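You operate a simulated robot arm through the tools that you are given. There is no shell and no other tool. Be economical: measure what you need, move in short steps, check, and stop when the job is done.

Carry out the task below with a simulated two-armed robot. There is one attempt and no reset: what you move stays moved.

## Task
Switch the press on, light its lamp, zero the counter and start the drive.
Fine: the mode dial goes to run.

It is judged by the outcome, as a careful person would: the job done as asked, and still so three seconds after it is handed in. It fails if anything else is knocked over, pushed out of place, dropped, spilled or broken.

## Robot
Two 7-joint arms with two-finger grippers on one trunk, on a base that drives. Base frame: it is fixed to the floor where the robot stands at the start and does not move with it; the origin is under the middle of the robot, x ahead of it, y to its left, z up. Readings come in mm, rad, newtons and seconds.
The left shoulder is at the start at [60, 123, 1005], the right one opposite. With the tool pointing down near the work surface each hand reaches from about 360 to 800 mm from the robot's upright axis, wherever it stands, measured 20 degrees to its own side. Places, roughly: black oil button [800, 300, 1000]; blue lift button [800, 100, 1000]; blue oil valve [1000, 600, 1000]; cream lamp switch [800, 0, 900]; cream zero button [900, 100, 1300]; display board [1000, 300, 1300]; green start button [900, 400, 1000]; grey air button [800, 200, 1000]; left clamp handle [1400, 900, 700]; left jog button [800, 500, 1000]; load dial [900, 200, 1000]; mode dial [1000, 400, 1000]; press brake lever [1000, 600, 1500]; red main switch [900, 0, 1300]; red prop [1300, 700, 900]; red stop button [700, 0, 1000]. Payload 1.47 kg a hand.
The tool frame of a hand sits at the grasp point between the pads (the TCP): z along the fingers, y along the line on which they close. The tips reach 16 mm beyond it. The gripper opens to 87 mm. The gripper's body begins 55 mm behind the TCP.
Orientation is told as [roll, pitch, yaw] about the base's x, y, z axes, in that order, counted from this pose: with the fingers straight down and closing along the base's y, the tool's x points along the base's -x, its y along +y and its z along -z.

## Interface
- The arms move only by the tool apply_moves. It takes "left_plan", "right_plan" or both (then of equal length, played together; a hand with none holds still); each is a list that holds one entry, the list of rows, each a list of 6 numbers: the shift along the tool's x, y, z in mm, then the turn, a rotation vector about the tool's x, y, z in degrees. In form: [[[x, y, z, rx, ry, rz], ...]]. A call has 1 to 20 rows; each row is the pose to reach, as a shift and turn from the pose commanded when the call began, along the tool's axes at that moment. "left_fingers" and "right_fingers" are, for a hand that has rows, the closure in counts, from 0 (fully open) to 255 (shut), set as the call begins (left out, the last holds). Each row takes 0.2 s and may step no farther than 50 mm and 0.15 rad from the row before; otherwise, or with a gripper value out of range, the whole call is refused. Where a pose cannot be reached the arm comes as near as it can. A force on the tool above 40 N (or 10 N above the force at the start of the call, whichever is more), or a blocked arm, ends the call early, and 0.2 s more pass. Each finger travels about 153 mm/s and halts on what it meets, pressing with about 28 N; the grip force reading is that of the motor and also rises with nothing between the fingers. The clock runs only during rows and for 0.2 s after the last one: add rows that repeat a pose to give the fingers time. It gives the time, the measured TCP pose, the force on the tool (base axes), the opening and the grip force at its end, in the units of the frame above (readings bear some noise), with the torque about the TCP (base axes, N m) and any sound that the robot's microphone picked up.
- Cameras (640 x 400 px; columns grow to the right, rows downward): "scene" is now at [99.6, 28.8, 1598.1]; the picture's right is [0.29, -0.96, 0.00], its down [-0.39, -0.12, -0.91] and it looks along [0.87, 0.26, -0.41] (base axes); focal length 255 px, centre (320, 200). "left" rides on the left gripper at [73, -12, -90] in its tool frame; the picture's right is [0.16, 0.99, 0.00], its down [-0.72, 0.12, -0.68] and it looks along [-0.67, 0.11, 0.73] (tool axes); focal length 247 px, centre (320, 200). "right" rides on the right gripper at [73, 12, -90] in its tool frame; the picture's right is [-0.16, 0.99, 0.00], its down [-0.72, -0.12, -0.68] and it looks along [-0.67, -0.11, 0.73] (tool axes); focal length 247 px, centre (320, 200). There is no depth. A picture from a camera that has moved, and an enlarged one, comes with that camera's place and axes in the base frame and with its lens.
- snapshot(camera): a new picture of that camera. No time passes.
- move_column(by): slides the trunk up (or, below 0, down) by that many mm; the arms and the scene camera ride with it, the base frame stays. It gives what a move gives, with no picture.
- drive_base(legs): drives the robot by 1 to 6 legs, each [ahead, left, turn to the left] in mm, mm and rad, along the robot's own axes; the way and the turn of a leg run together, so that a leg with both is an arc; at most 1500 mm and 3.142 rad a leg. The arms and the cameras ride along, it lands a little off, and it stops where it bumps. It gives what a move gives.
- pan_tilt(pan, tilt): turns the head with the scene camera to pan (to the left, within 2.094 rad either way) and tilt (down, from -0.506 to 1.204), counted from straight ahead of the robot. It gives what a move gives.
- enlarge(camera, box): a new picture of the part [left, top, right, bottom] of that camera's present view, enlarged. No time passes.
- hand_in(): hands the job in; it is judged then, once.

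Work in short steps. Places have to be worked out from the pictures, the camera data and where the tool is seen: move nearer, look again, correct. Check each grasp and each placing, and mend what went wrong. You have 120 turns and 88 pictures in all, those below and enlarged ones among them. Open the grippers and draw the arms clear of the work before you hand the job in, unless the task says otherwise; then end with one line.

The tools are called after "Emit:" as a command line: name --argument value ..., lists and objects as JSON in quotes. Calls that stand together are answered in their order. apply_moves: Moves the arms, as the interface text tells. Its arguments: {"type":"object","properties":{"left_plan":{"type":"array"},"left_fingers":{"type":"number"},"right_plan":{"type":"array"},"right_fingers":{"type":"number"}},"required":[]} The other tools are called the same way: move_column (by) slides the trunk up or down; drive_base (legs) drives the base; pan_tilt (pan, tilt) turns the head that bears the scene camera; snapshot (camera) takes a picture; enlarge (camera, box) takes an enlarged picture of a part of a camera's view; hand_in () hands the job in.

At the start:

```text
clock: 0.0
left_tcp_pos: [313.2, 236.2, 1500.1]
left_ee_rot: [0.001, -0.001, 0.001]
left_contact_force: [0.3, -0.2, -0.7]
left_ft_torque: [0.0, 0.01, 0.02]
left_finger_gap: 87.0
left_grasp_force: 0.1
right_tcp_pos: [384.8, -78.3, 1431.3]
right_ee_rot: [0.0, 0.001, 0.0]
right_contact_force: [-0.1, -0.2, 0.6]
right_ft_torque: [-0.03, -0.01, -0.03]
right_finger_gap: 86.9
right_grasp_force: 0.0
trunk travel left (down, up): [-160.0, 70.0]
robot x, y, heading: [0.4, -0.7, -0.005]
head pan, tilt: [0.295, 0.426]
```

scene: 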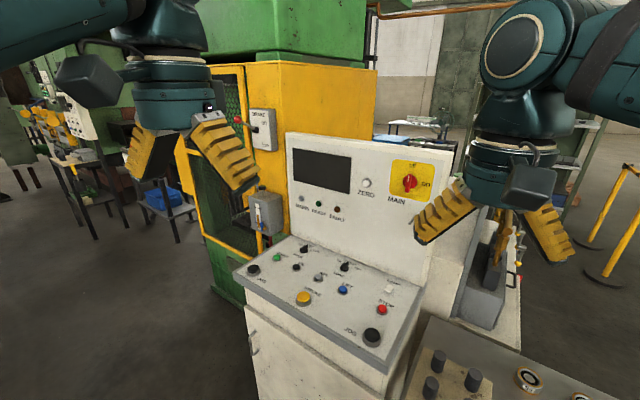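
right: 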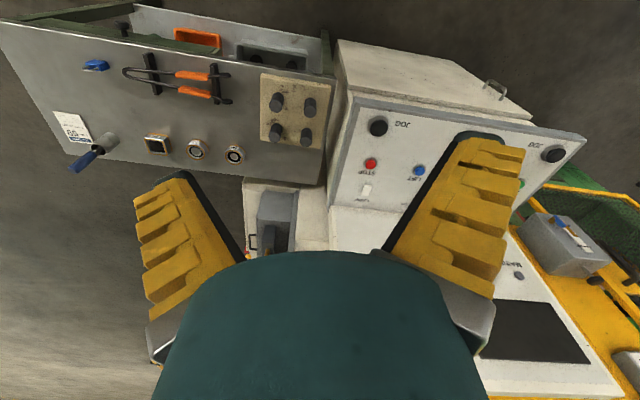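
left: 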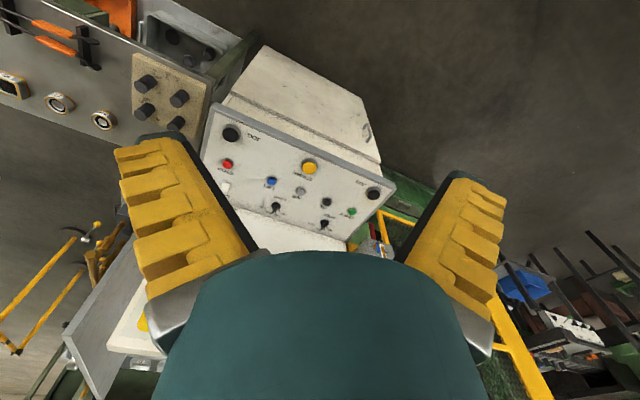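

I look closely at the panel first, to read labels and locate the controls.

Emit:
enlarge --camera "scene" --box '[230, 225, 430, 350]'

Emit:
enlarge --camera "scene" --box '[280, 130, 460, 242]'

Emit:
enlarge --camera "left" --box '[190, 100, 400, 250]'

```text
3.20 times, centred on (330, 288) of scene
camera zoom: at [99.6, 28.8, 1598.1], right [0.29, -0.96, 0.0], down [-0.39, -0.12, -0.91], along [0.87, 0.26, -0.41], focal length 816 px, centre (288, -80)
```

zoom: 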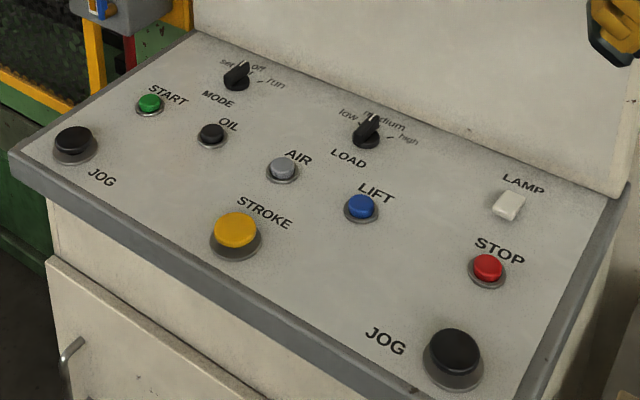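

```text
3.56 times, centred on (370, 186) of scene
camera zoom: at [99.6, 28.8, 1598.1], right [0.29, -0.96, 0.0], down [-0.39, -0.12, -0.91], along [0.87, 0.26, -0.41], focal length 907 px, centre (142, 250)
```

zoom: 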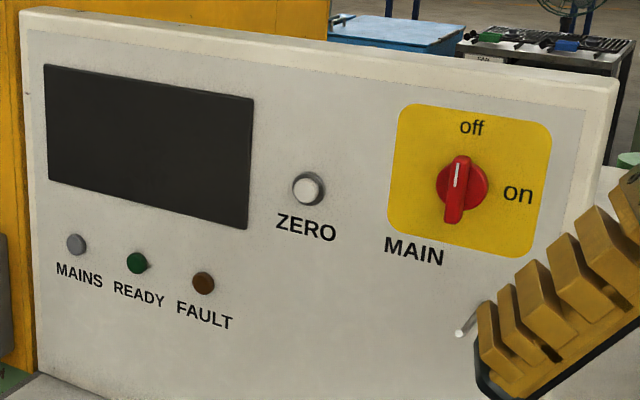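

```text
2.67 times, centred on (295, 175) of left
camera zoom: at [239.9, 224.6, 1588.2], right [-0.16, 0.99, 0.0], down [0.72, 0.12, 0.68], along [0.67, 0.11, -0.73], focal length 659 px, centre (387, 267)
```

zoom: 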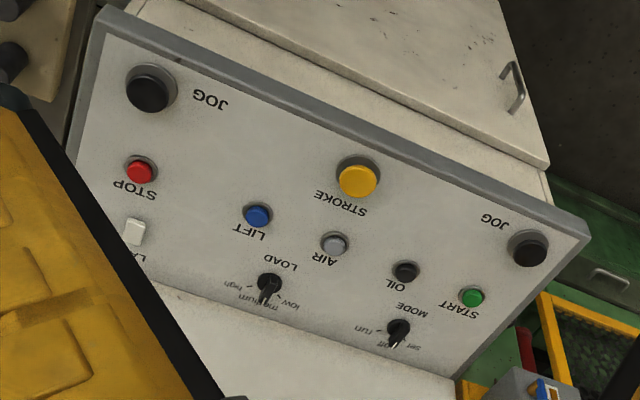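

The controls' rough places: panel faces along about -18° heading; main ≈[885,-26,1320], zero ≈[930,110,1292], lamp ≈[807,-3,957], mode ≈[955,356,945], start ≈[884,452,931]. I turn the robot square to the panel and move left and ahead.

Emit:
drive_base --legs '[[0, 0, -0.31], [0, 420, 0], [170, 0, 0]]'

Emit:
pan_tilt --pan 0.0 --tilt 0.6

Emit:
snapshot --camera "scene"

Emit:
snapshot --camera "left"

```text
clock: 6.3
left_tcp_pos: [662.2, 480.9, 1498.3]
left_ee_rot: [0.0, -0.001, -0.314]
left_contact_force: [0.4, 0.3, -0.5]
left_ft_torque: [0.04, 0.05, 0.01]
left_finger_gap: 87.2
left_grasp_force: 0.1
right_tcp_pos: [632.6, 158.0, 1429.8]
right_ee_rot: [0.0, -0.001, -0.314]
right_contact_force: [0.5, 0.2, 1.1]
right_ft_torque: [0.01, 0.03, 0.0]
right_finger_gap: 87.0
right_grasp_force: 0.1
trunk travel left (down, up): [-160.0, 70.0]
robot x, y, heading: [288.8, 351.8, -0.314]
head pan, tilt: [0.295, 0.426]
```

```text
clock: 7.1
left_tcp_pos: [660.9, 482.7, 1498.0]
left_ee_rot: [0.001, -0.002, -0.313]
left_contact_force: [-0.2, 0.1, -0.2]
left_ft_torque: [0.01, -0.02, 0.01]
left_finger_gap: 87.0
left_grasp_force: 0.1
right_tcp_pos: [631.6, 159.5, 1431.0]
right_ee_rot: [0.001, 0.0, -0.314]
right_contact_force: [0.3, -0.5, 0.1]
right_ft_torque: [0.02, 0.0, -0.01]
right_finger_gap: 87.0
right_grasp_force: 0.0
trunk travel left (down, up): [-160.0, 70.0]
robot x, y, heading: [291.9, 351.4, -0.314]
head pan, tilt: [0.0, 0.6]
```

```text
81 pictures are left
camera scene: at [384.5, 324.0, 1582.3], right [-0.31, -0.95, 0.0], down [-0.54, 0.17, -0.83], along [0.79, -0.25, -0.56], focal length 255 px, centre (320, 200)
```

scene: 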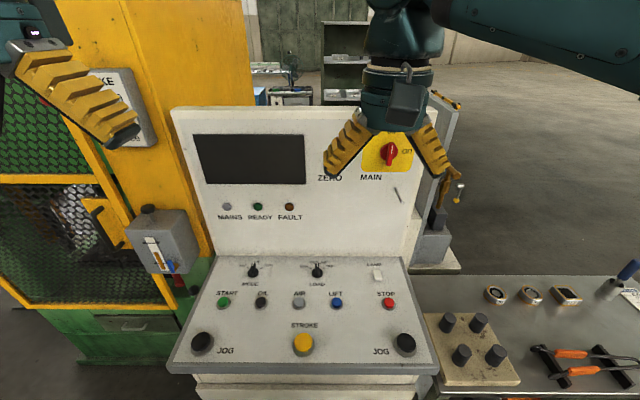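

```text
80 pictures are left
camera left: at [587.6, 491.7, 1588.3], right [0.15, 0.99, 0.0], down [0.72, -0.11, 0.68], along [0.67, -0.11, -0.73], focal length 247 px, centre (320, 200)
```

left: 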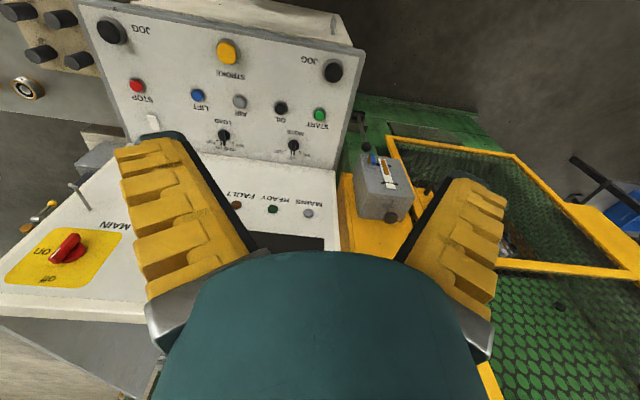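

The panel is now square to the robot. I bring the right hand in front of the main switch, tool turned to point at the board, stopping well short of it.

Emit:
apply_moves --right_plan '[[[-10, -8, 9, 0, -8.2, 0], [-20, -16, 18, 0, -16.4, 0], [-30, -24, 27, 0, -24.6, 0], [-40, -32, 36, 0, -32.8, 0], [-50, -40, 45, 0, -41, 0], [-60, -48, 54, 0, -49.2, 0], [-70, -56, 63, 0, -57.4, 0], [-80, -64, 72, 0, -65.6, 0], [-95, -72, 81, 0, -73.8, 0], [-110, -80, 95, 0, -82, 0], [-130, -91, 109, 0, -90, 0], [-130, -91, 109, 0, -90, 0]]]' --right_fingers 0

Emit:
snapshot --camera "right"

Emit:
snapshot --camera "scene"

```text
clock: 9.7
left_tcp_pos: [659.5, 481.6, 1499.6]
left_ee_rot: [0.0, -0.002, -0.314]
left_contact_force: [-0.6, 0.1, -0.5]
left_ft_torque: [0.01, -0.05, 0.03]
left_finger_gap: 86.9
left_grasp_force: 0.0
right_tcp_pos: [727.6, 31.8, 1322.0]
right_ee_rot: [2.734, -1.569, -3.049]
right_contact_force: [-0.3, -0.1, -0.4]
right_ft_torque: [-0.01, 0.07, 0.02]
right_finger_gap: 87.2
right_grasp_force: 0.0
trunk travel left (down, up): [-160.0, 70.0]
robot x, y, heading: [289.2, 352.8, -0.32]
head pan, tilt: [0.0, 0.6]
```

```text
79 pictures are left
camera right: at [644.6, 70.0, 1249.1], right [0.3, 0.94, 0.16], down [-0.68, 0.1, 0.72], along [0.66, -0.33, 0.67], focal length 247 px, centre (320, 200)
```

right: 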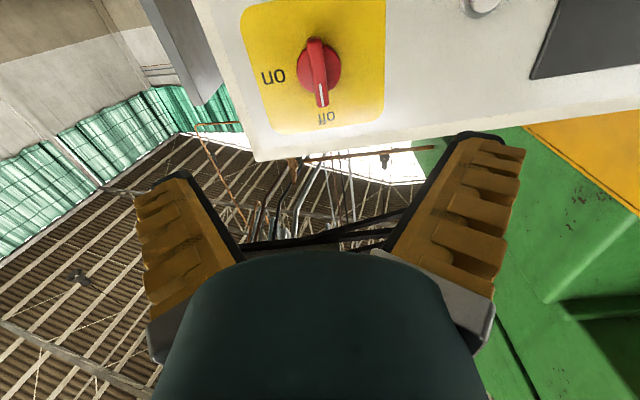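

```text
78 pictures are left
camera scene: at [383.7, 324.2, 1582.3], right [-0.31, -0.95, 0.0], down [-0.54, 0.17, -0.83], along [0.79, -0.26, -0.56], focal length 255 px, centre (320, 200)
```

scene: 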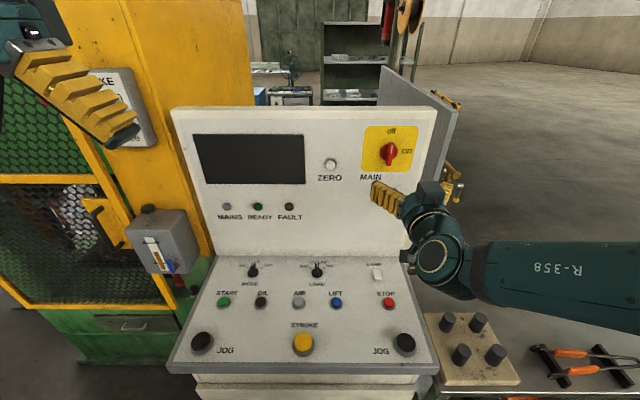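

The hand lines up with the knob at about n=855 (forward), lateral 254, z 1320. I enlarge the knob to judge its size and the board's surface.

Emit:
enlarge --camera "right" --box '[230, 0, 400, 130]'

Emit:
enlarge --camera "scene" --box '[300, 105, 460, 255]'

```text
3.08 times, centred on (315, 65) of right
camera zoom: at [644.6, 70.0, 1249.1], right [0.3, 0.94, 0.16], down [-0.68, 0.1, 0.72], along [0.66, -0.33, 0.67], focal length 760 px, centre (335, 615)
```

zoom: 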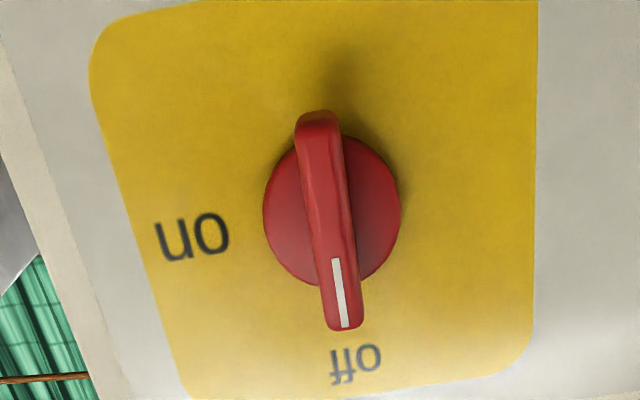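

```text
2.67 times, centred on (380, 180) of scene
camera zoom: at [383.7, 324.2, 1582.3], right [-0.31, -0.95, 0.0], down [-0.54, 0.17, -0.83], along [0.79, -0.26, -0.56], focal length 680 px, centre (160, 253)
```

zoom: 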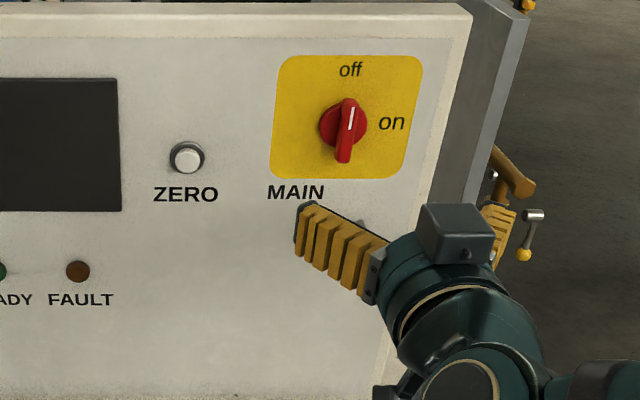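

Bar handle ~13 mm wide, vertical, within the open jaws. I advance 140 mm and check.

Emit:
apply_moves --right_plan '[[[0, 0, 40, 0, 0, 0], [1, 0, 80, 0, 0, 0], [2, 0, 115, 0, 0, 0], [2, 0, 140, 0, 0, 0], [2, 0, 140, 0, 0, 0]]]'

Emit:
snapshot --camera "right"

Emit:
enlarge --camera "scene" --box '[300, 80, 480, 220]'

```text
clock: 10.9
left_tcp_pos: [661.4, 481.3, 1499.5]
left_ee_rot: [-0.001, -0.002, -0.313]
left_contact_force: [-0.1, 0.4, -0.6]
left_ft_torque: [0.02, 0.0, 0.0]
left_finger_gap: 87.2
left_grasp_force: 0.1
right_tcp_pos: [859.4, -10.6, 1320.8]
right_ee_rot: [2.839, -1.57, 3.13]
right_contact_force: [-0.7, 0.1, 0.4]
right_ft_torque: [-0.01, 0.0, -0.01]
right_finger_gap: 86.9
right_grasp_force: 0.1
trunk travel left (down, up): [-160.0, 70.0]
robot x, y, heading: [288.1, 352.2, -0.315]
head pan, tilt: [0.0, 0.6]
```

```text
75 pictures are left
camera right: at [776.9, 28.5, 1246.7], right [0.3, 0.94, 0.16], down [-0.68, 0.1, 0.72], along [0.66, -0.33, 0.67], focal length 247 px, centre (320, 200)
```

right: 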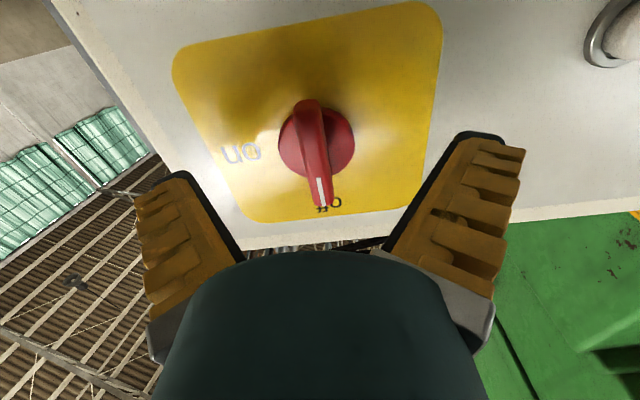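

```text
2.86 times, centred on (390, 150) of scene
camera zoom: at [384.5, 323.9, 1582.3], right [-0.31, -0.95, 0.0], down [-0.54, 0.17, -0.83], along [0.78, -0.26, -0.56], focal length 729 px, centre (120, 343)
```

zoom: 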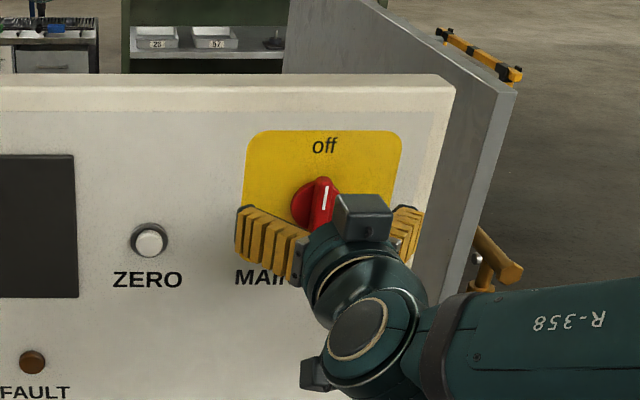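

The bar is centred between the fingers, about 20 mm deeper than the tips. I move 25 mm further with a 3 mm correction.

Emit:
apply_moves --right_plan '[[[0, -2, 12, 0, 0, 0], [0, -3, 22, 0, 0, 0], [0, -3, 28, 0, 0, 0], [0, -3, 28, 0, 0, 0]]]'

Emit:
snapshot --camera "right"

Emit:
snapshot --camera "left"

```text
clock: 11.9
left_tcp_pos: [660.8, 479.3, 1499.3]
left_ee_rot: [0.001, -0.001, -0.315]
left_contact_force: [-0.1, 0.4, 0.1]
left_ft_torque: [0.03, -0.05, -0.01]
left_finger_gap: 86.8
left_grasp_force: 0.1
right_tcp_pos: [886.3, -23.0, 1319.4]
right_ee_rot: [2.42, -1.57, -2.732]
right_contact_force: [0.3, -0.6, -0.3]
right_ft_torque: [0.05, -0.01, -0.02]
right_finger_gap: 86.9
right_grasp_force: 0.0
trunk travel left (down, up): [-160.0, 70.0]
robot x, y, heading: [291.0, 354.0, -0.315]
head pan, tilt: [0.0, 0.6]
```

```text
73 pictures are left
camera right: at [803.7, 16.9, 1246.6], right [0.3, 0.94, 0.16], down [-0.68, 0.1, 0.72], along [0.66, -0.33, 0.67], focal length 247 px, centre (320, 200)
```

right: 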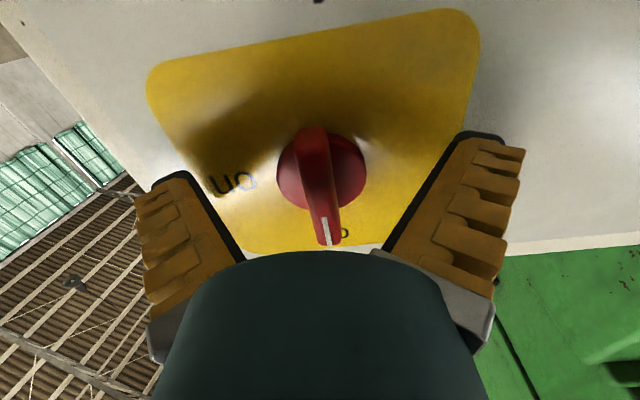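

```text
72 pictures are left
camera left: at [587.9, 491.6, 1588.3], right [0.15, 0.99, 0.0], down [0.72, -0.11, 0.68], along [0.67, -0.11, -0.73], focal length 247 px, centre (320, 200)
```

left: 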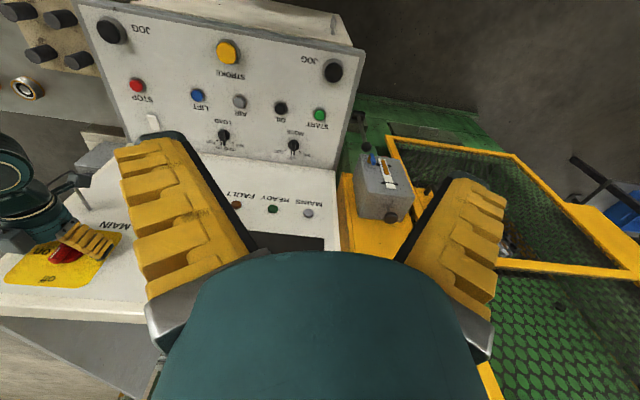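

The tips overlap the bar by about 13 mm. I close on it.

Emit:
apply_moves --right_plan '[[[0, 0, 3, 0, 0, 0], [0, 0, 3, 0, 0, 0], [0, 0, 3, 0, 0, 0]]]' --right_fingers 255

Emit:
snapshot --camera "right"

```text
clock: 12.5
left_tcp_pos: [656.8, 483.4, 1498.8]
left_ee_rot: [-0.001, -0.003, -0.317]
left_contact_force: [0.0, 0.6, -1.5]
left_ft_torque: [-0.02, 0.01, 0.01]
left_finger_gap: 87.1
left_grasp_force: 0.0
right_tcp_pos: [882.7, -21.5, 1320.7]
right_ee_rot: [-2.854, -1.57, 2.538]
right_contact_force: [-19.1, 8.1, 1.3]
right_ft_torque: [0.24, -0.37, 0.08]
right_finger_gap: 5.9
right_grasp_force: 29.8
trunk travel left (down, up): [-160.0, 70.0]
robot x, y, heading: [289.7, 350.0, -0.317]
head pan, tilt: [0.0, 0.6]
stopped in row 2 (right hand): the force on the tool passed its limit at 66 N (the readings are from after the stop); the commanded pose is now the measured one
```

```text
71 pictures are left
camera right: at [801.1, 18.3, 1247.7], right [0.31, 0.94, 0.16], down [-0.68, 0.1, 0.72], along [0.66, -0.33, 0.67], focal length 247 px, centre (320, 200)
```

right: 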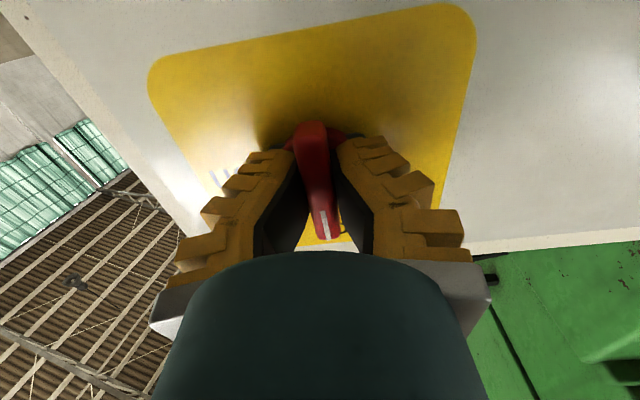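

The bar is gripped, tips lightly on the disc. I back off 2 mm and turn clockwise toward "on".

Emit:
apply_moves --right_plan '[[[0, 0, -2, 0, 0, 0], [0, 0, -2, 0, 0, 8], [0, 0, -2, 0, 0, 16], [0, 0, -2, 0, 0, 24], [0, 0, -2, 0, 0, 32], [0, 0, -2, 0, 0, 40], [0, 0, -2, 0, 0, 48]]]'

Emit:
snapshot --camera "right"

```text
clock: 14.1
left_tcp_pos: [657.0, 484.2, 1499.4]
left_ee_rot: [-0.002, -0.004, -0.315]
left_contact_force: [1.0, 0.5, 0.1]
left_ft_torque: [0.01, 0.02, 0.01]
left_finger_gap: 87.4
left_grasp_force: 0.1
right_tcp_pos: [882.7, -21.7, 1319.6]
right_ee_rot: [1.572, -0.732, -1.886]
right_contact_force: [-8.4, 10.4, 15.6]
right_ft_torque: [0.03, 0.17, 0.43]
right_finger_gap: 7.0
right_grasp_force: 30.4
trunk travel left (down, up): [-160.0, 70.0]
robot x, y, heading: [287.8, 350.0, -0.318]
head pan, tilt: [0.0, 0.6]
```

```text
70 pictures are left
camera right: at [816.4, 66.0, 1279.9], right [0.17, 0.52, 0.84], down [-0.84, -0.37, 0.4], along [0.52, -0.77, 0.37], focal length 247 px, centre (320, 200)
```

right: 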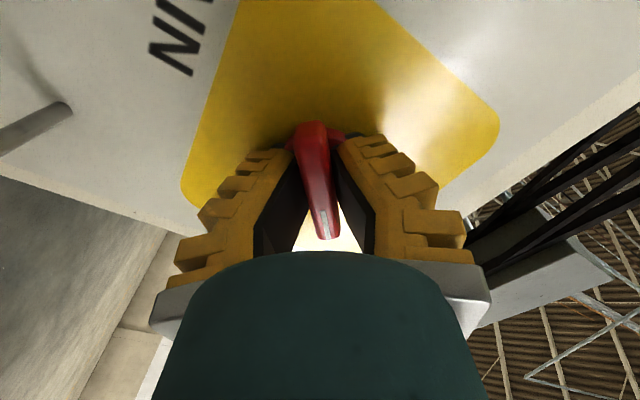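

The knob follows. I continue through to 90°.

Emit:
apply_moves --right_plan '[[[0, 0, 0, 0, 0, 8], [0, 0, 0, 0, 0, 16], [0, 0, 0, 0, 0, 24], [0, 0, 0, 0, 0, 32], [0, 0, 0, 0, 0, 38], [0, 0, 0, 0, 0, 42], [0, 0, 0, 0, 0, 42]]]'

Emit:
snapshot --camera "right"

Emit:
snapshot --camera "scene"

```text
clock: 15.7
left_tcp_pos: [656.8, 483.1, 1499.3]
left_ee_rot: [-0.002, -0.004, -0.315]
left_contact_force: [0.5, 0.2, -0.8]
left_ft_torque: [0.01, -0.01, 0.02]
left_finger_gap: 86.9
left_grasp_force: 0.0
right_tcp_pos: [882.6, -19.9, 1320.6]
right_ee_rot: [1.571, -0.002, -1.886]
right_contact_force: [-5.6, 6.3, 18.5]
right_ft_torque: [-0.07, -0.17, 0.6]
right_finger_gap: 6.0
right_grasp_force: 29.2
trunk travel left (down, up): [-160.0, 70.0]
robot x, y, heading: [292.3, 353.8, -0.316]
head pan, tilt: [0.0, 0.6]
```

```text
69 pictures are left
camera right: at [819.3, 76.2, 1331.2], right [-0.05, -0.15, 0.99], down [-0.87, -0.48, -0.12], along [0.49, -0.87, -0.11], focal length 247 px, centre (320, 200)
```

right: 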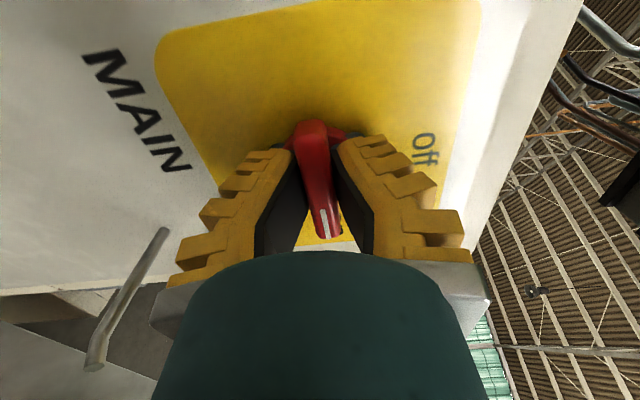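

```text
68 pictures are left
camera scene: at [381.6, 326.1, 1582.5], right [-0.31, -0.95, 0.0], down [-0.54, 0.17, -0.83], along [0.79, -0.26, -0.56], focal length 255 px, centre (320, 200)
```

scene: 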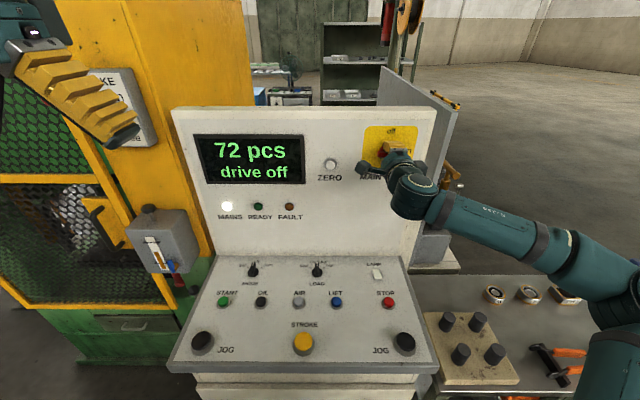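

Mains are on and the display lights ("72 pcs, drive off"). I open, retract, then swing across to face the ZERO button.

Emit:
apply_moves --right_plan '[[[0, 0, 0, 0, 0, 0], [0, 0, 0, 0, 0, 0], [0, 0, -30, 0, 0, 0], [0, 0, -70, 0, 0, 0], [0, 0, -110, 0, 0, 0], [0, 0, -110, 0, 0, 0]]]' --right_fingers 0

Emit:
apply_moves --right_plan '[[[12, -3, 0, 0, 0, -8.2], [24, -6, 0, 0, 0, -16.4], [36, -9, 0, 0, 0, -24.6], [48, -12, 0, 0, 0, -32.8], [60, -15, 0, 0, 0, -41], [75, -18, 0, 0, 0, -49.2], [90, -21, 0, 0, 0, -57.4], [105, -24, 0, 0, 0, -65.6], [120, -27, 0, 0, 0, -73.8], [132, -30, 0, 0, 0, -82], [143, -33, 0, 0, 0, -90], [143, -33, 0, 0, 0, -90]]]' --right_fingers 255

Emit:
snapshot --camera "right"

Emit:
snapshot --camera "scene"

```text
clock: 17.1
left_tcp_pos: [660.3, 480.7, 1499.1]
left_ee_rot: [0.0, -0.002, -0.313]
left_contact_force: [-0.2, 0.2, 0.7]
left_ft_torque: [-0.02, -0.01, 0.0]
left_finger_gap: 87.1
left_grasp_force: 0.1
right_tcp_pos: [780.4, 9.1, 1318.3]
right_ee_rot: [1.569, -0.001, -1.888]
right_contact_force: [0.1, 0.2, -1.1]
right_ft_torque: [0.02, -0.02, 0.0]
right_finger_gap: 86.9
right_grasp_force: 0.2
trunk travel left (down, up): [-160.0, 70.0]
robot x, y, heading: [290.4, 353.0, -0.31]
head pan, tilt: [0.0, 0.6]
```

```text
clock: 19.7
left_tcp_pos: [661.0, 479.6, 1498.5]
left_ee_rot: [-0.001, -0.002, -0.315]
left_contact_force: [0.1, 0.9, 0.0]
left_ft_torque: [-0.02, -0.01, 0.02]
left_finger_gap: 87.1
left_grasp_force: 0.1
right_tcp_pos: [825.1, 144.6, 1285.8]
right_ee_rot: [-0.357, -1.566, 0.039]
right_contact_force: [0.5, 0.0, -0.5]
right_ft_torque: [0.03, 0.01, -0.04]
right_finger_gap: 0.3
right_grasp_force: 28.0
trunk travel left (down, up): [-160.0, 70.0]
robot x, y, heading: [290.2, 348.1, -0.313]
head pan, tilt: [0.0, 0.6]
```

```text
67 pictures are left
camera right: at [742.9, 184.8, 1212.4], right [0.31, 0.94, 0.16], down [-0.68, 0.1, 0.73], along [0.67, -0.33, 0.67], focal length 247 px, centre (320, 200)
```

right: 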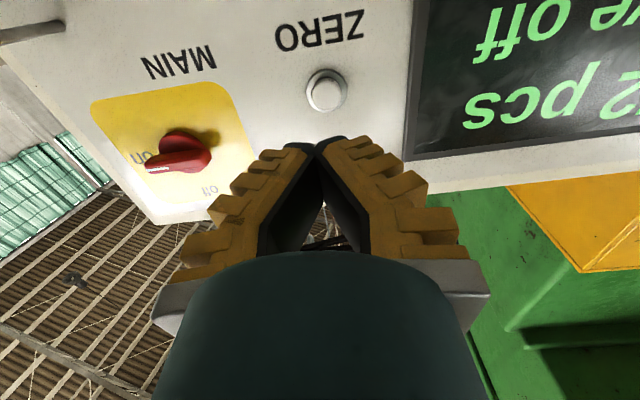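

```text
66 pictures are left
camera scene: at [384.2, 323.3, 1582.2], right [-0.31, -0.95, 0.0], down [-0.54, 0.18, -0.83], along [0.78, -0.26, -0.56], focal length 255 px, centre (320, 200)
```

scene: 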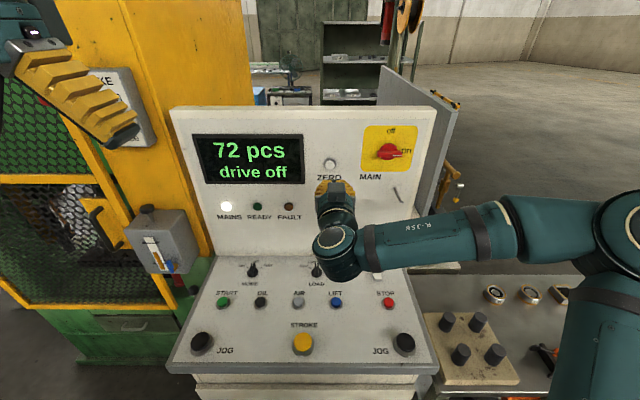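

Zero button is at about lateral 400, z 1287.5, front ≈865. I align and press forward in small steps.

Emit:
apply_moves --right_plan '[[[-1.5, 7, 20, 0, 0, 0], [-1.5, 7, 50, 0, 0, 0], [-1.5, 7, 75, 0, 0, 0], [-1.5, 7, 88, 0, 0, 0], [-1.5, 7, 93, 0, 0, 0], [-1.5, 7, 97, 0, 0, 0], [-1.5, 7, 101, 0, 0, 0], [-1.5, 7, 105, 0, 0, 0], [-1.5, 7, 108, 0, 0, 0], [-1.5, 7, 111, 0, 0, 0]]]'

Emit:
snapshot --camera "right"

Emit:
snapshot --camera "scene"

```text
clock: 21.9
left_tcp_pos: [655.9, 481.3, 1498.8]
left_ee_rot: [-0.001, -0.004, -0.315]
left_contact_force: [0.0, -1.1, -0.1]
left_ft_torque: [-0.01, -0.01, -0.01]
left_finger_gap: 86.9
left_grasp_force: 0.1
right_tcp_pos: [924.8, 121.7, 1286.9]
right_ee_rot: [0.075, -1.568, -0.387]
right_contact_force: [-27.1, 3.7, 0.4]
right_ft_torque: [0.02, 0.04, -0.18]
right_finger_gap: 5.7
right_grasp_force: 29.1
trunk travel left (down, up): [-160.0, 70.0]
robot x, y, heading: [286.6, 354.0, -0.315]
head pan, tilt: [0.0, 0.6]
heard: click
stopped in row 10 (right hand): the force on the tool passed its limit at 42 N (the readings are from after the stop); the commanded pose is now the measured one
```

```text
65 pictures are left
camera right: at [842.2, 161.2, 1214.7], right [0.3, 0.94, 0.16], down [-0.68, 0.1, 0.73], along [0.67, -0.33, 0.67], focal length 247 px, centre (320, 200)
```

right: 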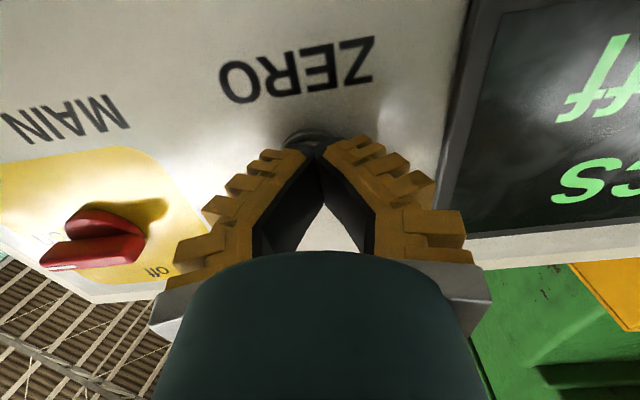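

```text
64 pictures are left
camera scene: at [378.3, 324.3, 1582.7], right [-0.31, -0.95, 0.0], down [-0.53, 0.18, -0.83], along [0.79, -0.26, -0.56], focal length 255 px, centre (320, 200)
```

scene: 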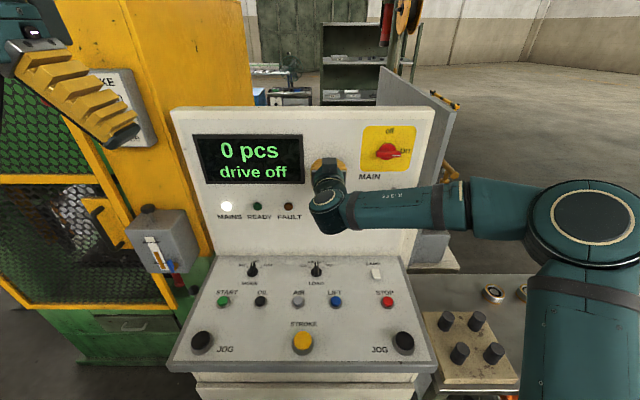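

Counter reads 0. I retract, then turn the right hand down over the lamp switch area.

Emit:
apply_moves --right_plan '[[[0, 0, -40, 0, 0, 0], [0, 0, -80, 0, 0, 0], [0, 0, -120, 0, 0, 0], [0, 0, -160, 0, 0, 0], [0, 0, -160, 0, 0, 0]]]'

Emit:
apply_moves --right_plan '[[[10, -12, 0, 0, 8.2, 0], [20, -24, 0, 0, 16.4, 0], [30, -36, 5, 0, 24.6, 0], [45, -48, 10, 0, 32.8, 0], [60, -60, 15, 0, 41, 0], [75, -75, 20, 0, 49.2, 0], [90, -90, 30, 0, 57.4, 0], [110, -105, 40, 0, 65.6, 0], [130, -120, 50, 0, 73.8, 0], [140, -135, 60, 0, 82, 0], [150, -147, 60, 0, 90, 0], [150, -147, 60, 0, 90, 0]]]'

Emit:
snapshot --camera "right"

Emit:
enlarge --camera "scene" --box '[180, 240, 440, 360]'

```text
clock: 23.1
left_tcp_pos: [662.3, 480.2, 1497.7]
left_ee_rot: [0.001, 0.0, -0.318]
left_contact_force: [0.1, -0.5, -0.9]
left_ft_torque: [0.0, 0.03, 0.04]
left_finger_gap: 87.0
left_grasp_force: 0.1
right_tcp_pos: [777.1, 169.7, 1284.0]
right_ee_rot: [0.008, -1.562, -0.322]
right_contact_force: [-0.3, 0.5, 0.2]
right_ft_torque: [0.0, 0.02, 0.02]
right_finger_gap: 0.1
right_grasp_force: 27.8
trunk travel left (down, up): [-160.0, 70.0]
robot x, y, heading: [289.8, 356.3, -0.313]
head pan, tilt: [0.0, 0.6]
```

```text
clock: 25.6
left_tcp_pos: [659.9, 481.4, 1498.7]
left_ee_rot: [-0.001, -0.001, -0.318]
left_contact_force: [0.3, -0.1, 0.7]
left_ft_torque: [0.01, -0.03, 0.01]
left_finger_gap: 87.1
left_grasp_force: 0.1
right_tcp_pos: [788.8, 11.3, 1135.0]
right_ee_rot: [-0.001, 0.008, -0.312]
right_contact_force: [-0.6, 0.1, 0.6]
right_ft_torque: [-0.03, -0.02, -0.01]
right_finger_gap: 0.0
right_grasp_force: 28.0
trunk travel left (down, up): [-160.0, 70.0]
robot x, y, heading: [289.4, 352.1, -0.314]
head pan, tilt: [0.0, 0.6]
```

```text
63 pictures are left
camera right: at [722.8, 44.0, 1225.6], right [0.45, 0.89, 0.0], down [0.66, -0.34, 0.67], along [0.6, -0.31, -0.74], focal length 247 px, centre (320, 200)
```

right: 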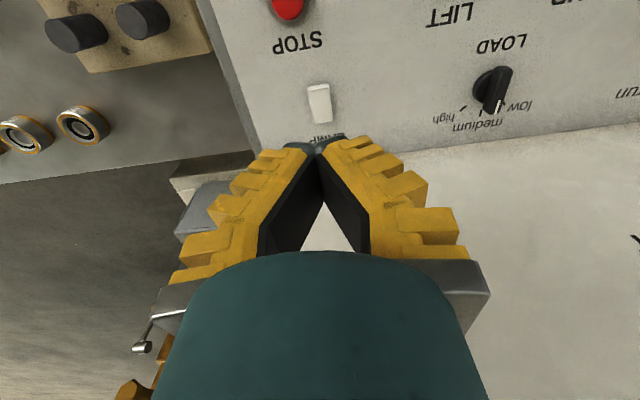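

```text
2.46 times, centred on (310, 300) of scene
camera zoom: at [383.3, 324.3, 1582.3], right [-0.31, -0.95, 0.0], down [-0.54, 0.18, -0.83], along [0.78, -0.26, -0.56], focal length 628 px, centre (345, -46)
```

zoom: 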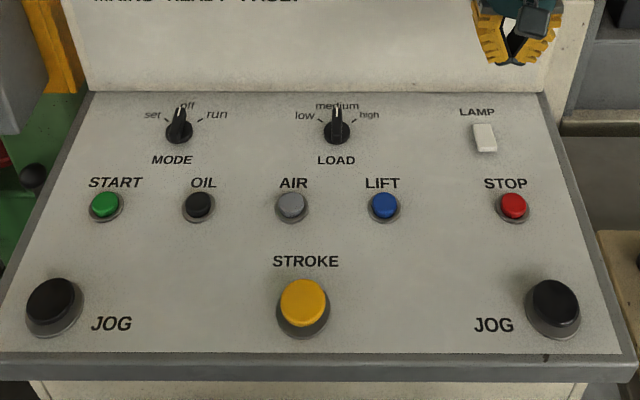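

I enlarge the lamp rocker to see which end is up.

Emit:
enlarge --camera "right" --box '[270, 60, 370, 150]'

Emit:
enlarge --camera "scene" --box '[350, 255, 400, 290]'

```text
4.44 times, centred on (320, 105) of right
camera zoom: at [722.8, 44.0, 1225.6], right [0.45, 0.89, 0.0], down [0.66, -0.34, 0.67], along [0.6, -0.31, -0.74], focal length 1098 px, centre (320, 622)
```

zoom: 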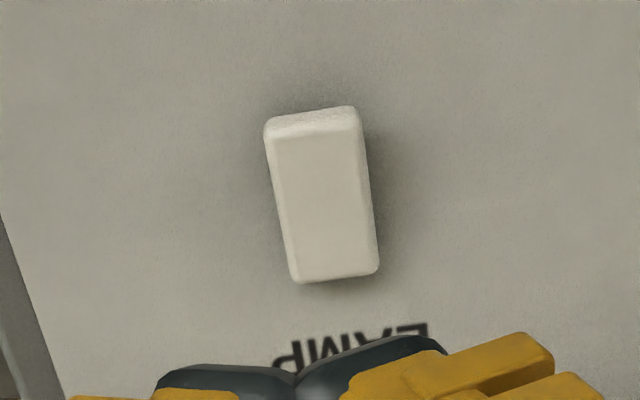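

```text
11.43 times, centred on (375, 272) of scene
camera zoom: at [383.3, 324.3, 1582.3], right [-0.31, -0.95, 0.0], down [-0.54, 0.18, -0.83], along [0.78, -0.26, -0.56], focal length 2915 px, centre (-309, -629)
```

zoom: 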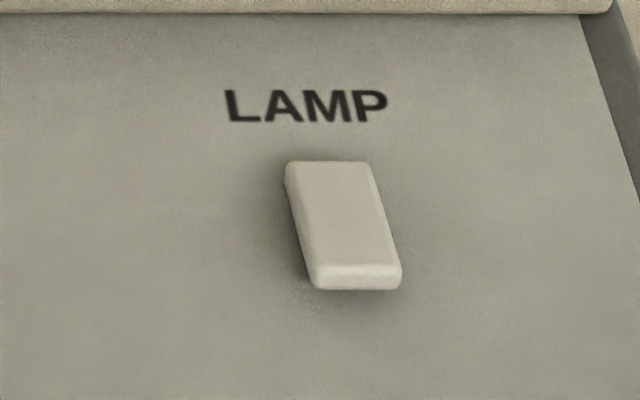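

The near end of the rocker appears raised. Rocker centre ≈ (n 778, lat 251, z 958); I press its near end with closed fingertips, staying behind the pivot.

Emit:
apply_moves --right_plan '[[[-7, -3.5, 40, 0, 0, 0], [-7, -3.5, 80, 0, 0, 0], [-7, -3.5, 115, 0, 0, 0], [-7, -3.5, 135, 0, 0, 0], [-7, -3.5, 145, 0, 0, 0], [-7, -3.5, 145, 0, 0, 0]]]'

Emit:
snapshot --camera "right"

Emit:
enlarge --camera "scene" --box '[340, 230, 420, 300]'

```text
clock: 27.1
left_tcp_pos: [659.7, 481.1, 1499.0]
left_ee_rot: [-0.001, 0.0, -0.315]
left_contact_force: [0.2, -0.1, 0.8]
left_ft_torque: [0.04, -0.06, 0.01]
left_finger_gap: 86.9
left_grasp_force: 0.0
right_tcp_pos: [792.5, 6.1, 989.5]
right_ee_rot: [-0.001, 0.005, -0.315]
right_contact_force: [-0.5, -0.8, 0.5]
right_ft_torque: [-0.02, 0.03, 0.01]
right_finger_gap: 0.0
right_grasp_force: 27.8
trunk travel left (down, up): [-160.0, 70.0]
robot x, y, heading: [293.1, 355.3, -0.317]
head pan, tilt: [0.0, 0.6]
```

```text
59 pictures are left
camera right: at [727.1, 40.9, 1079.2], right [0.46, 0.89, 0.0], down [0.66, -0.34, 0.67], along [0.6, -0.31, -0.74], focal length 247 px, centre (320, 200)
```

right: 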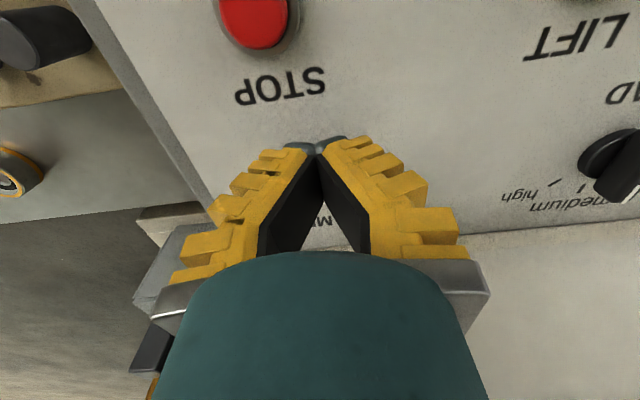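

```text
5.71 times, centred on (380, 265) of scene
camera zoom: at [383.6, 324.0, 1582.3], right [-0.31, -0.95, 0.0], down [-0.54, 0.18, -0.83], along [0.78, -0.26, -0.56], focal length 1458 px, centre (-23, -171)
```

zoom: 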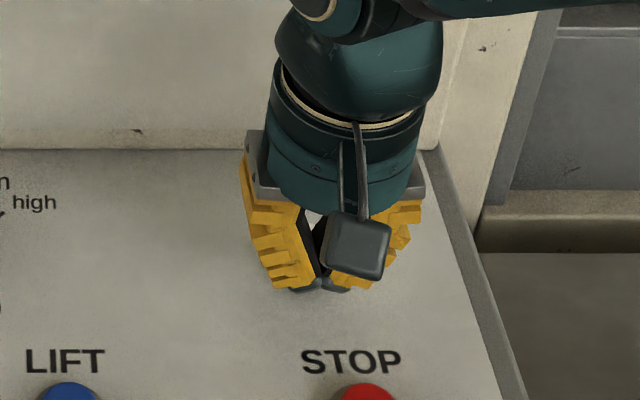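

Aligned above the near end. I press down in small steps.

Emit:
apply_moves --right_plan '[[[0, 0, 4, 0, 0, 0], [0, 0, 8, 0, 0, 0], [0, 0, 11, 0, 0, 0], [0, 0, 14, 0, 0, 0], [0, 0, 17, 0, 0, 0], [0, 0, 20, 0, 0, 0]]]'

Emit:
snapshot --camera "scene"

```text
clock: 28.4
left_tcp_pos: [660.7, 480.4, 1499.5]
left_ee_rot: [0.0, -0.003, -0.317]
left_contact_force: [1.0, -0.4, 0.2]
left_ft_torque: [0.01, 0.01, 0.01]
left_finger_gap: 87.0
left_grasp_force: 0.1
right_tcp_pos: [794.4, 7.4, 970.3]
right_ee_rot: [-0.001, 0.006, -0.312]
right_contact_force: [-0.5, 0.2, 0.7]
right_ft_torque: [-0.05, 0.01, 0.03]
right_finger_gap: 0.0
right_grasp_force: 28.3
trunk travel left (down, up): [-160.0, 70.0]
robot x, y, heading: [287.5, 348.9, -0.311]
head pan, tilt: [0.0, 0.6]
```

```text
57 pictures are left
camera scene: at [383.8, 324.0, 1582.2], right [-0.31, -0.95, 0.0], down [-0.54, 0.18, -0.83], along [0.78, -0.26, -0.56], focal length 255 px, centre (320, 200)
```

scene: 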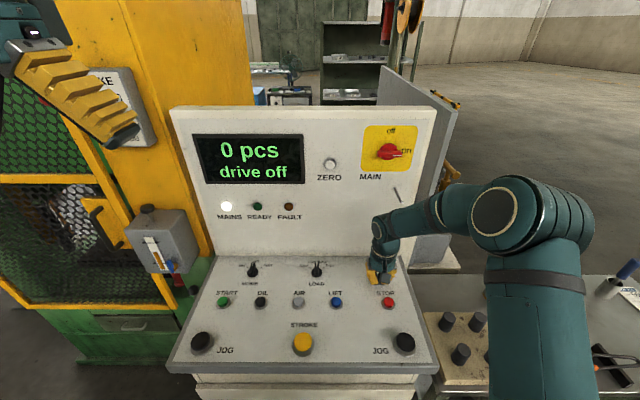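

No contact yet at tip height 954; I continue down carefully.

Emit:
apply_moves --right_plan '[[[0, 0, 3, 0, 0, 0], [0, 0, 6, 0, 0, 0], [0, 0, 9, 0, 0, 0], [0, 0, 12, 0, 0, 0], [0, 0, 14, 0, 0, 0]]]'

Emit:
enlarge --camera "right" --box '[220, 60, 420, 260]'

```text
clock: 29.8
left_tcp_pos: [656.8, 481.6, 1498.4]
left_ee_rot: [-0.001, -0.004, -0.316]
left_contact_force: [0.4, 0.4, 0.2]
left_ft_torque: [0.01, 0.0, 0.01]
left_finger_gap: 86.9
left_grasp_force: 0.1
right_tcp_pos: [793.2, 6.6, 961.5]
right_ee_rot: [0.0, -0.002, -0.314]
right_contact_force: [-8.5, 1.4, 19.2]
right_ft_torque: [-0.03, -0.08, -0.03]
right_finger_gap: 6.0
right_grasp_force: 28.6
trunk travel left (down, up): [-160.0, 70.0]
robot x, y, heading: [293.4, 348.9, -0.314]
head pan, tilt: [0.0, 0.6]
heard: click
stopped in row 5 (right hand): the force on the tool passed its limit at 41 N (the readings are from after the stop); the commanded pose is now the measured one
```

```text
2.00 times, centred on (320, 160) of right
camera zoom: at [727.2, 41.2, 1050.8], right [0.46, 0.89, 0.0], down [0.65, -0.33, 0.68], along [0.61, -0.31, -0.73], focal length 494 px, centre (320, 280)
```

zoom: 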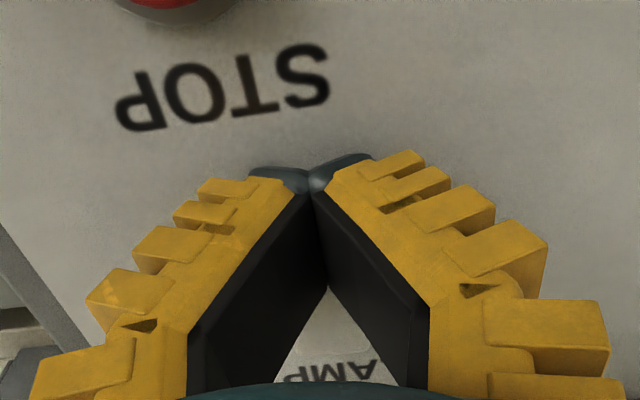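

A click was heard. I lift straight up and look.

Emit:
apply_moves --right_plan '[[[0, 0, -20, 0, 0, 0], [10, 0, -60, 0, 0, 0], [20, 0, -100, 0, 0, 0], [30, 0, -140, 0, 0, 0], [30, 0, -160, 0, 0, 0]]]'

Emit:
snapshot --camera "scene"

Emit:
enlarge --camera "right" --box '[240, 40, 400, 160]'

```text
clock: 30.9
left_tcp_pos: [660.0, 481.0, 1498.4]
left_ee_rot: [-0.001, 0.0, -0.315]
left_contact_force: [0.8, -0.2, 0.4]
left_ft_torque: [0.03, 0.0, 0.0]
left_finger_gap: 87.1
left_grasp_force: 0.1
right_tcp_pos: [768.2, 14.9, 1118.5]
right_ee_rot: [0.001, 0.001, -0.313]
right_contact_force: [0.5, 0.5, 0.3]
right_ft_torque: [-0.05, 0.03, 0.0]
right_finger_gap: 0.0
right_grasp_force: 28.1
trunk travel left (down, up): [-160.0, 70.0]
robot x, y, heading: [288.6, 355.8, -0.316]
head pan, tilt: [0.0, 0.6]
```

```text
55 pictures are left
camera scene: at [384.2, 323.8, 1582.2], right [-0.31, -0.95, 0.0], down [-0.54, 0.18, -0.82], along [0.78, -0.26, -0.57], focal length 255 px, centre (320, 200)
```

scene: 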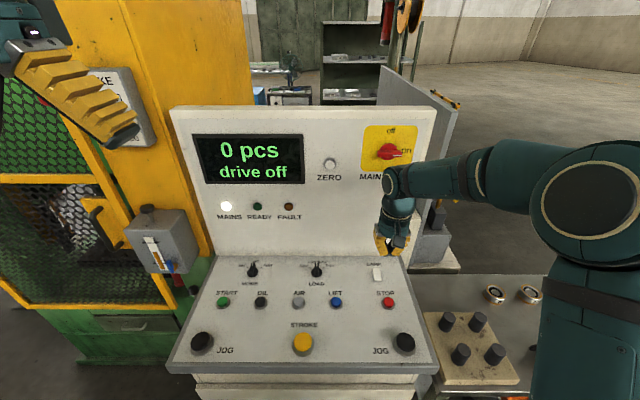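

```text
3.33 times, centred on (320, 100) of right
camera zoom: at [700.9, 48.9, 1207.7], right [0.46, 0.89, 0.0], down [0.65, -0.33, 0.68], along [0.6, -0.31, -0.73], focal length 823 px, centre (320, 533)
```

zoom: 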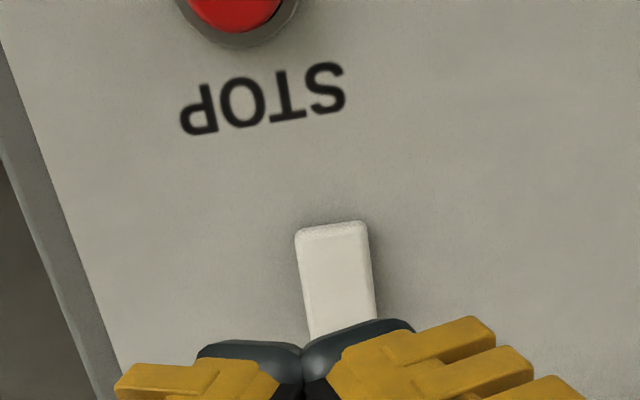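

Emit:
enlarge --camera "scene" --box '[350, 255, 400, 290]'

Emit:
enlarge --camera "scene" --box '[0, 60, 300, 300]'

```text
11.43 times, centred on (375, 272) of scene
camera zoom: at [384.2, 323.8, 1582.2], right [-0.31, -0.95, 0.0], down [-0.54, 0.18, -0.82], along [0.78, -0.26, -0.57], focal length 2915 px, centre (-309, -629)
```

zoom: 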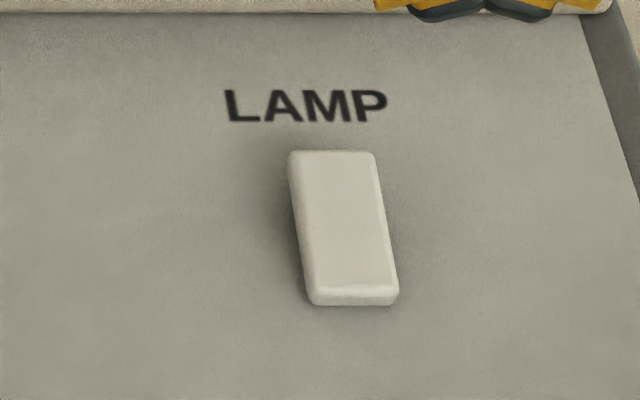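

```text
1.67 times, centred on (150, 180) of scene
camera zoom: at [384.2, 323.8, 1582.2], right [-0.31, -0.95, 0.0], down [-0.54, 0.18, -0.82], along [0.78, -0.26, -0.57], focal length 425 px, centre (603, 233)
```

zoom: 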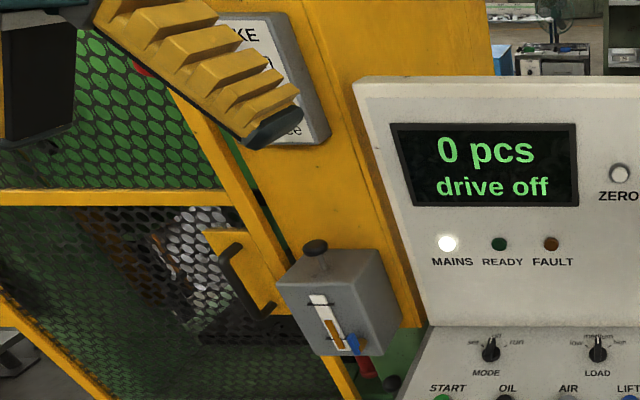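

The rocker has flipped (far end up now). I look at the press to see whether the lamp is lit and what "ready" may depend on (brake, guard, oil).

Emit:
pan_tilt --pan 0.6 --tilt 0.3

Emit:
snapshot --camera "scene"

Emit:
snapshot --camera "left"

```text
clock: 31.9
left_tcp_pos: [660.6, 481.2, 1499.5]
left_ee_rot: [0.0, -0.002, -0.314]
left_contact_force: [0.0, 0.2, -0.9]
left_ft_torque: [0.02, -0.02, 0.01]
left_finger_gap: 87.1
left_grasp_force: 0.1
right_tcp_pos: [766.1, 15.4, 1118.7]
right_ee_rot: [-0.002, 0.0, -0.315]
right_contact_force: [0.1, 0.1, 0.3]
right_ft_torque: [0.02, -0.01, 0.02]
right_finger_gap: 0.2
right_grasp_force: 27.9
trunk travel left (down, up): [-160.0, 70.0]
robot x, y, heading: [286.9, 349.7, -0.32]
head pan, tilt: [0.6, 0.3]
```

```text
51 pictures are left
camera scene: at [389.4, 377.5, 1609.7], right [0.28, -0.96, 0.0], down [-0.28, -0.08, -0.96], along [0.92, 0.27, -0.3], focal length 255 px, centre (320, 200)
```

scene: 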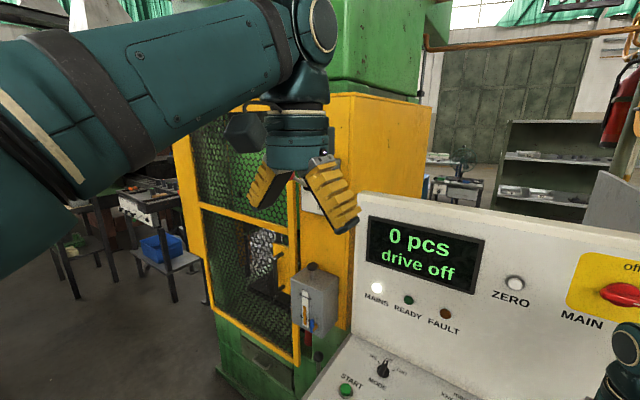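

```text
50 pictures are left
camera left: at [587.0, 491.3, 1588.3], right [0.16, 0.99, 0.0], down [0.72, -0.11, 0.68], along [0.67, -0.11, -0.73], focal length 247 px, centre (320, 200)
```

left: 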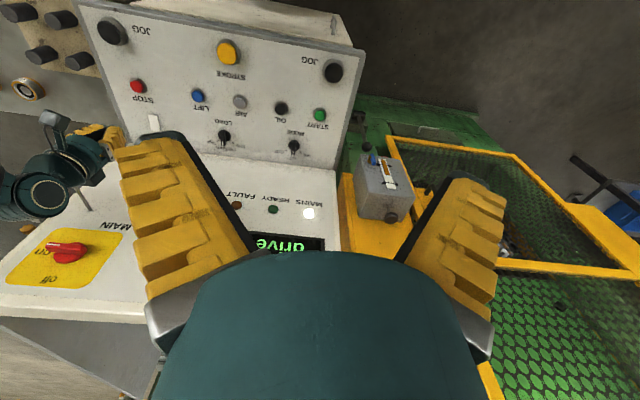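

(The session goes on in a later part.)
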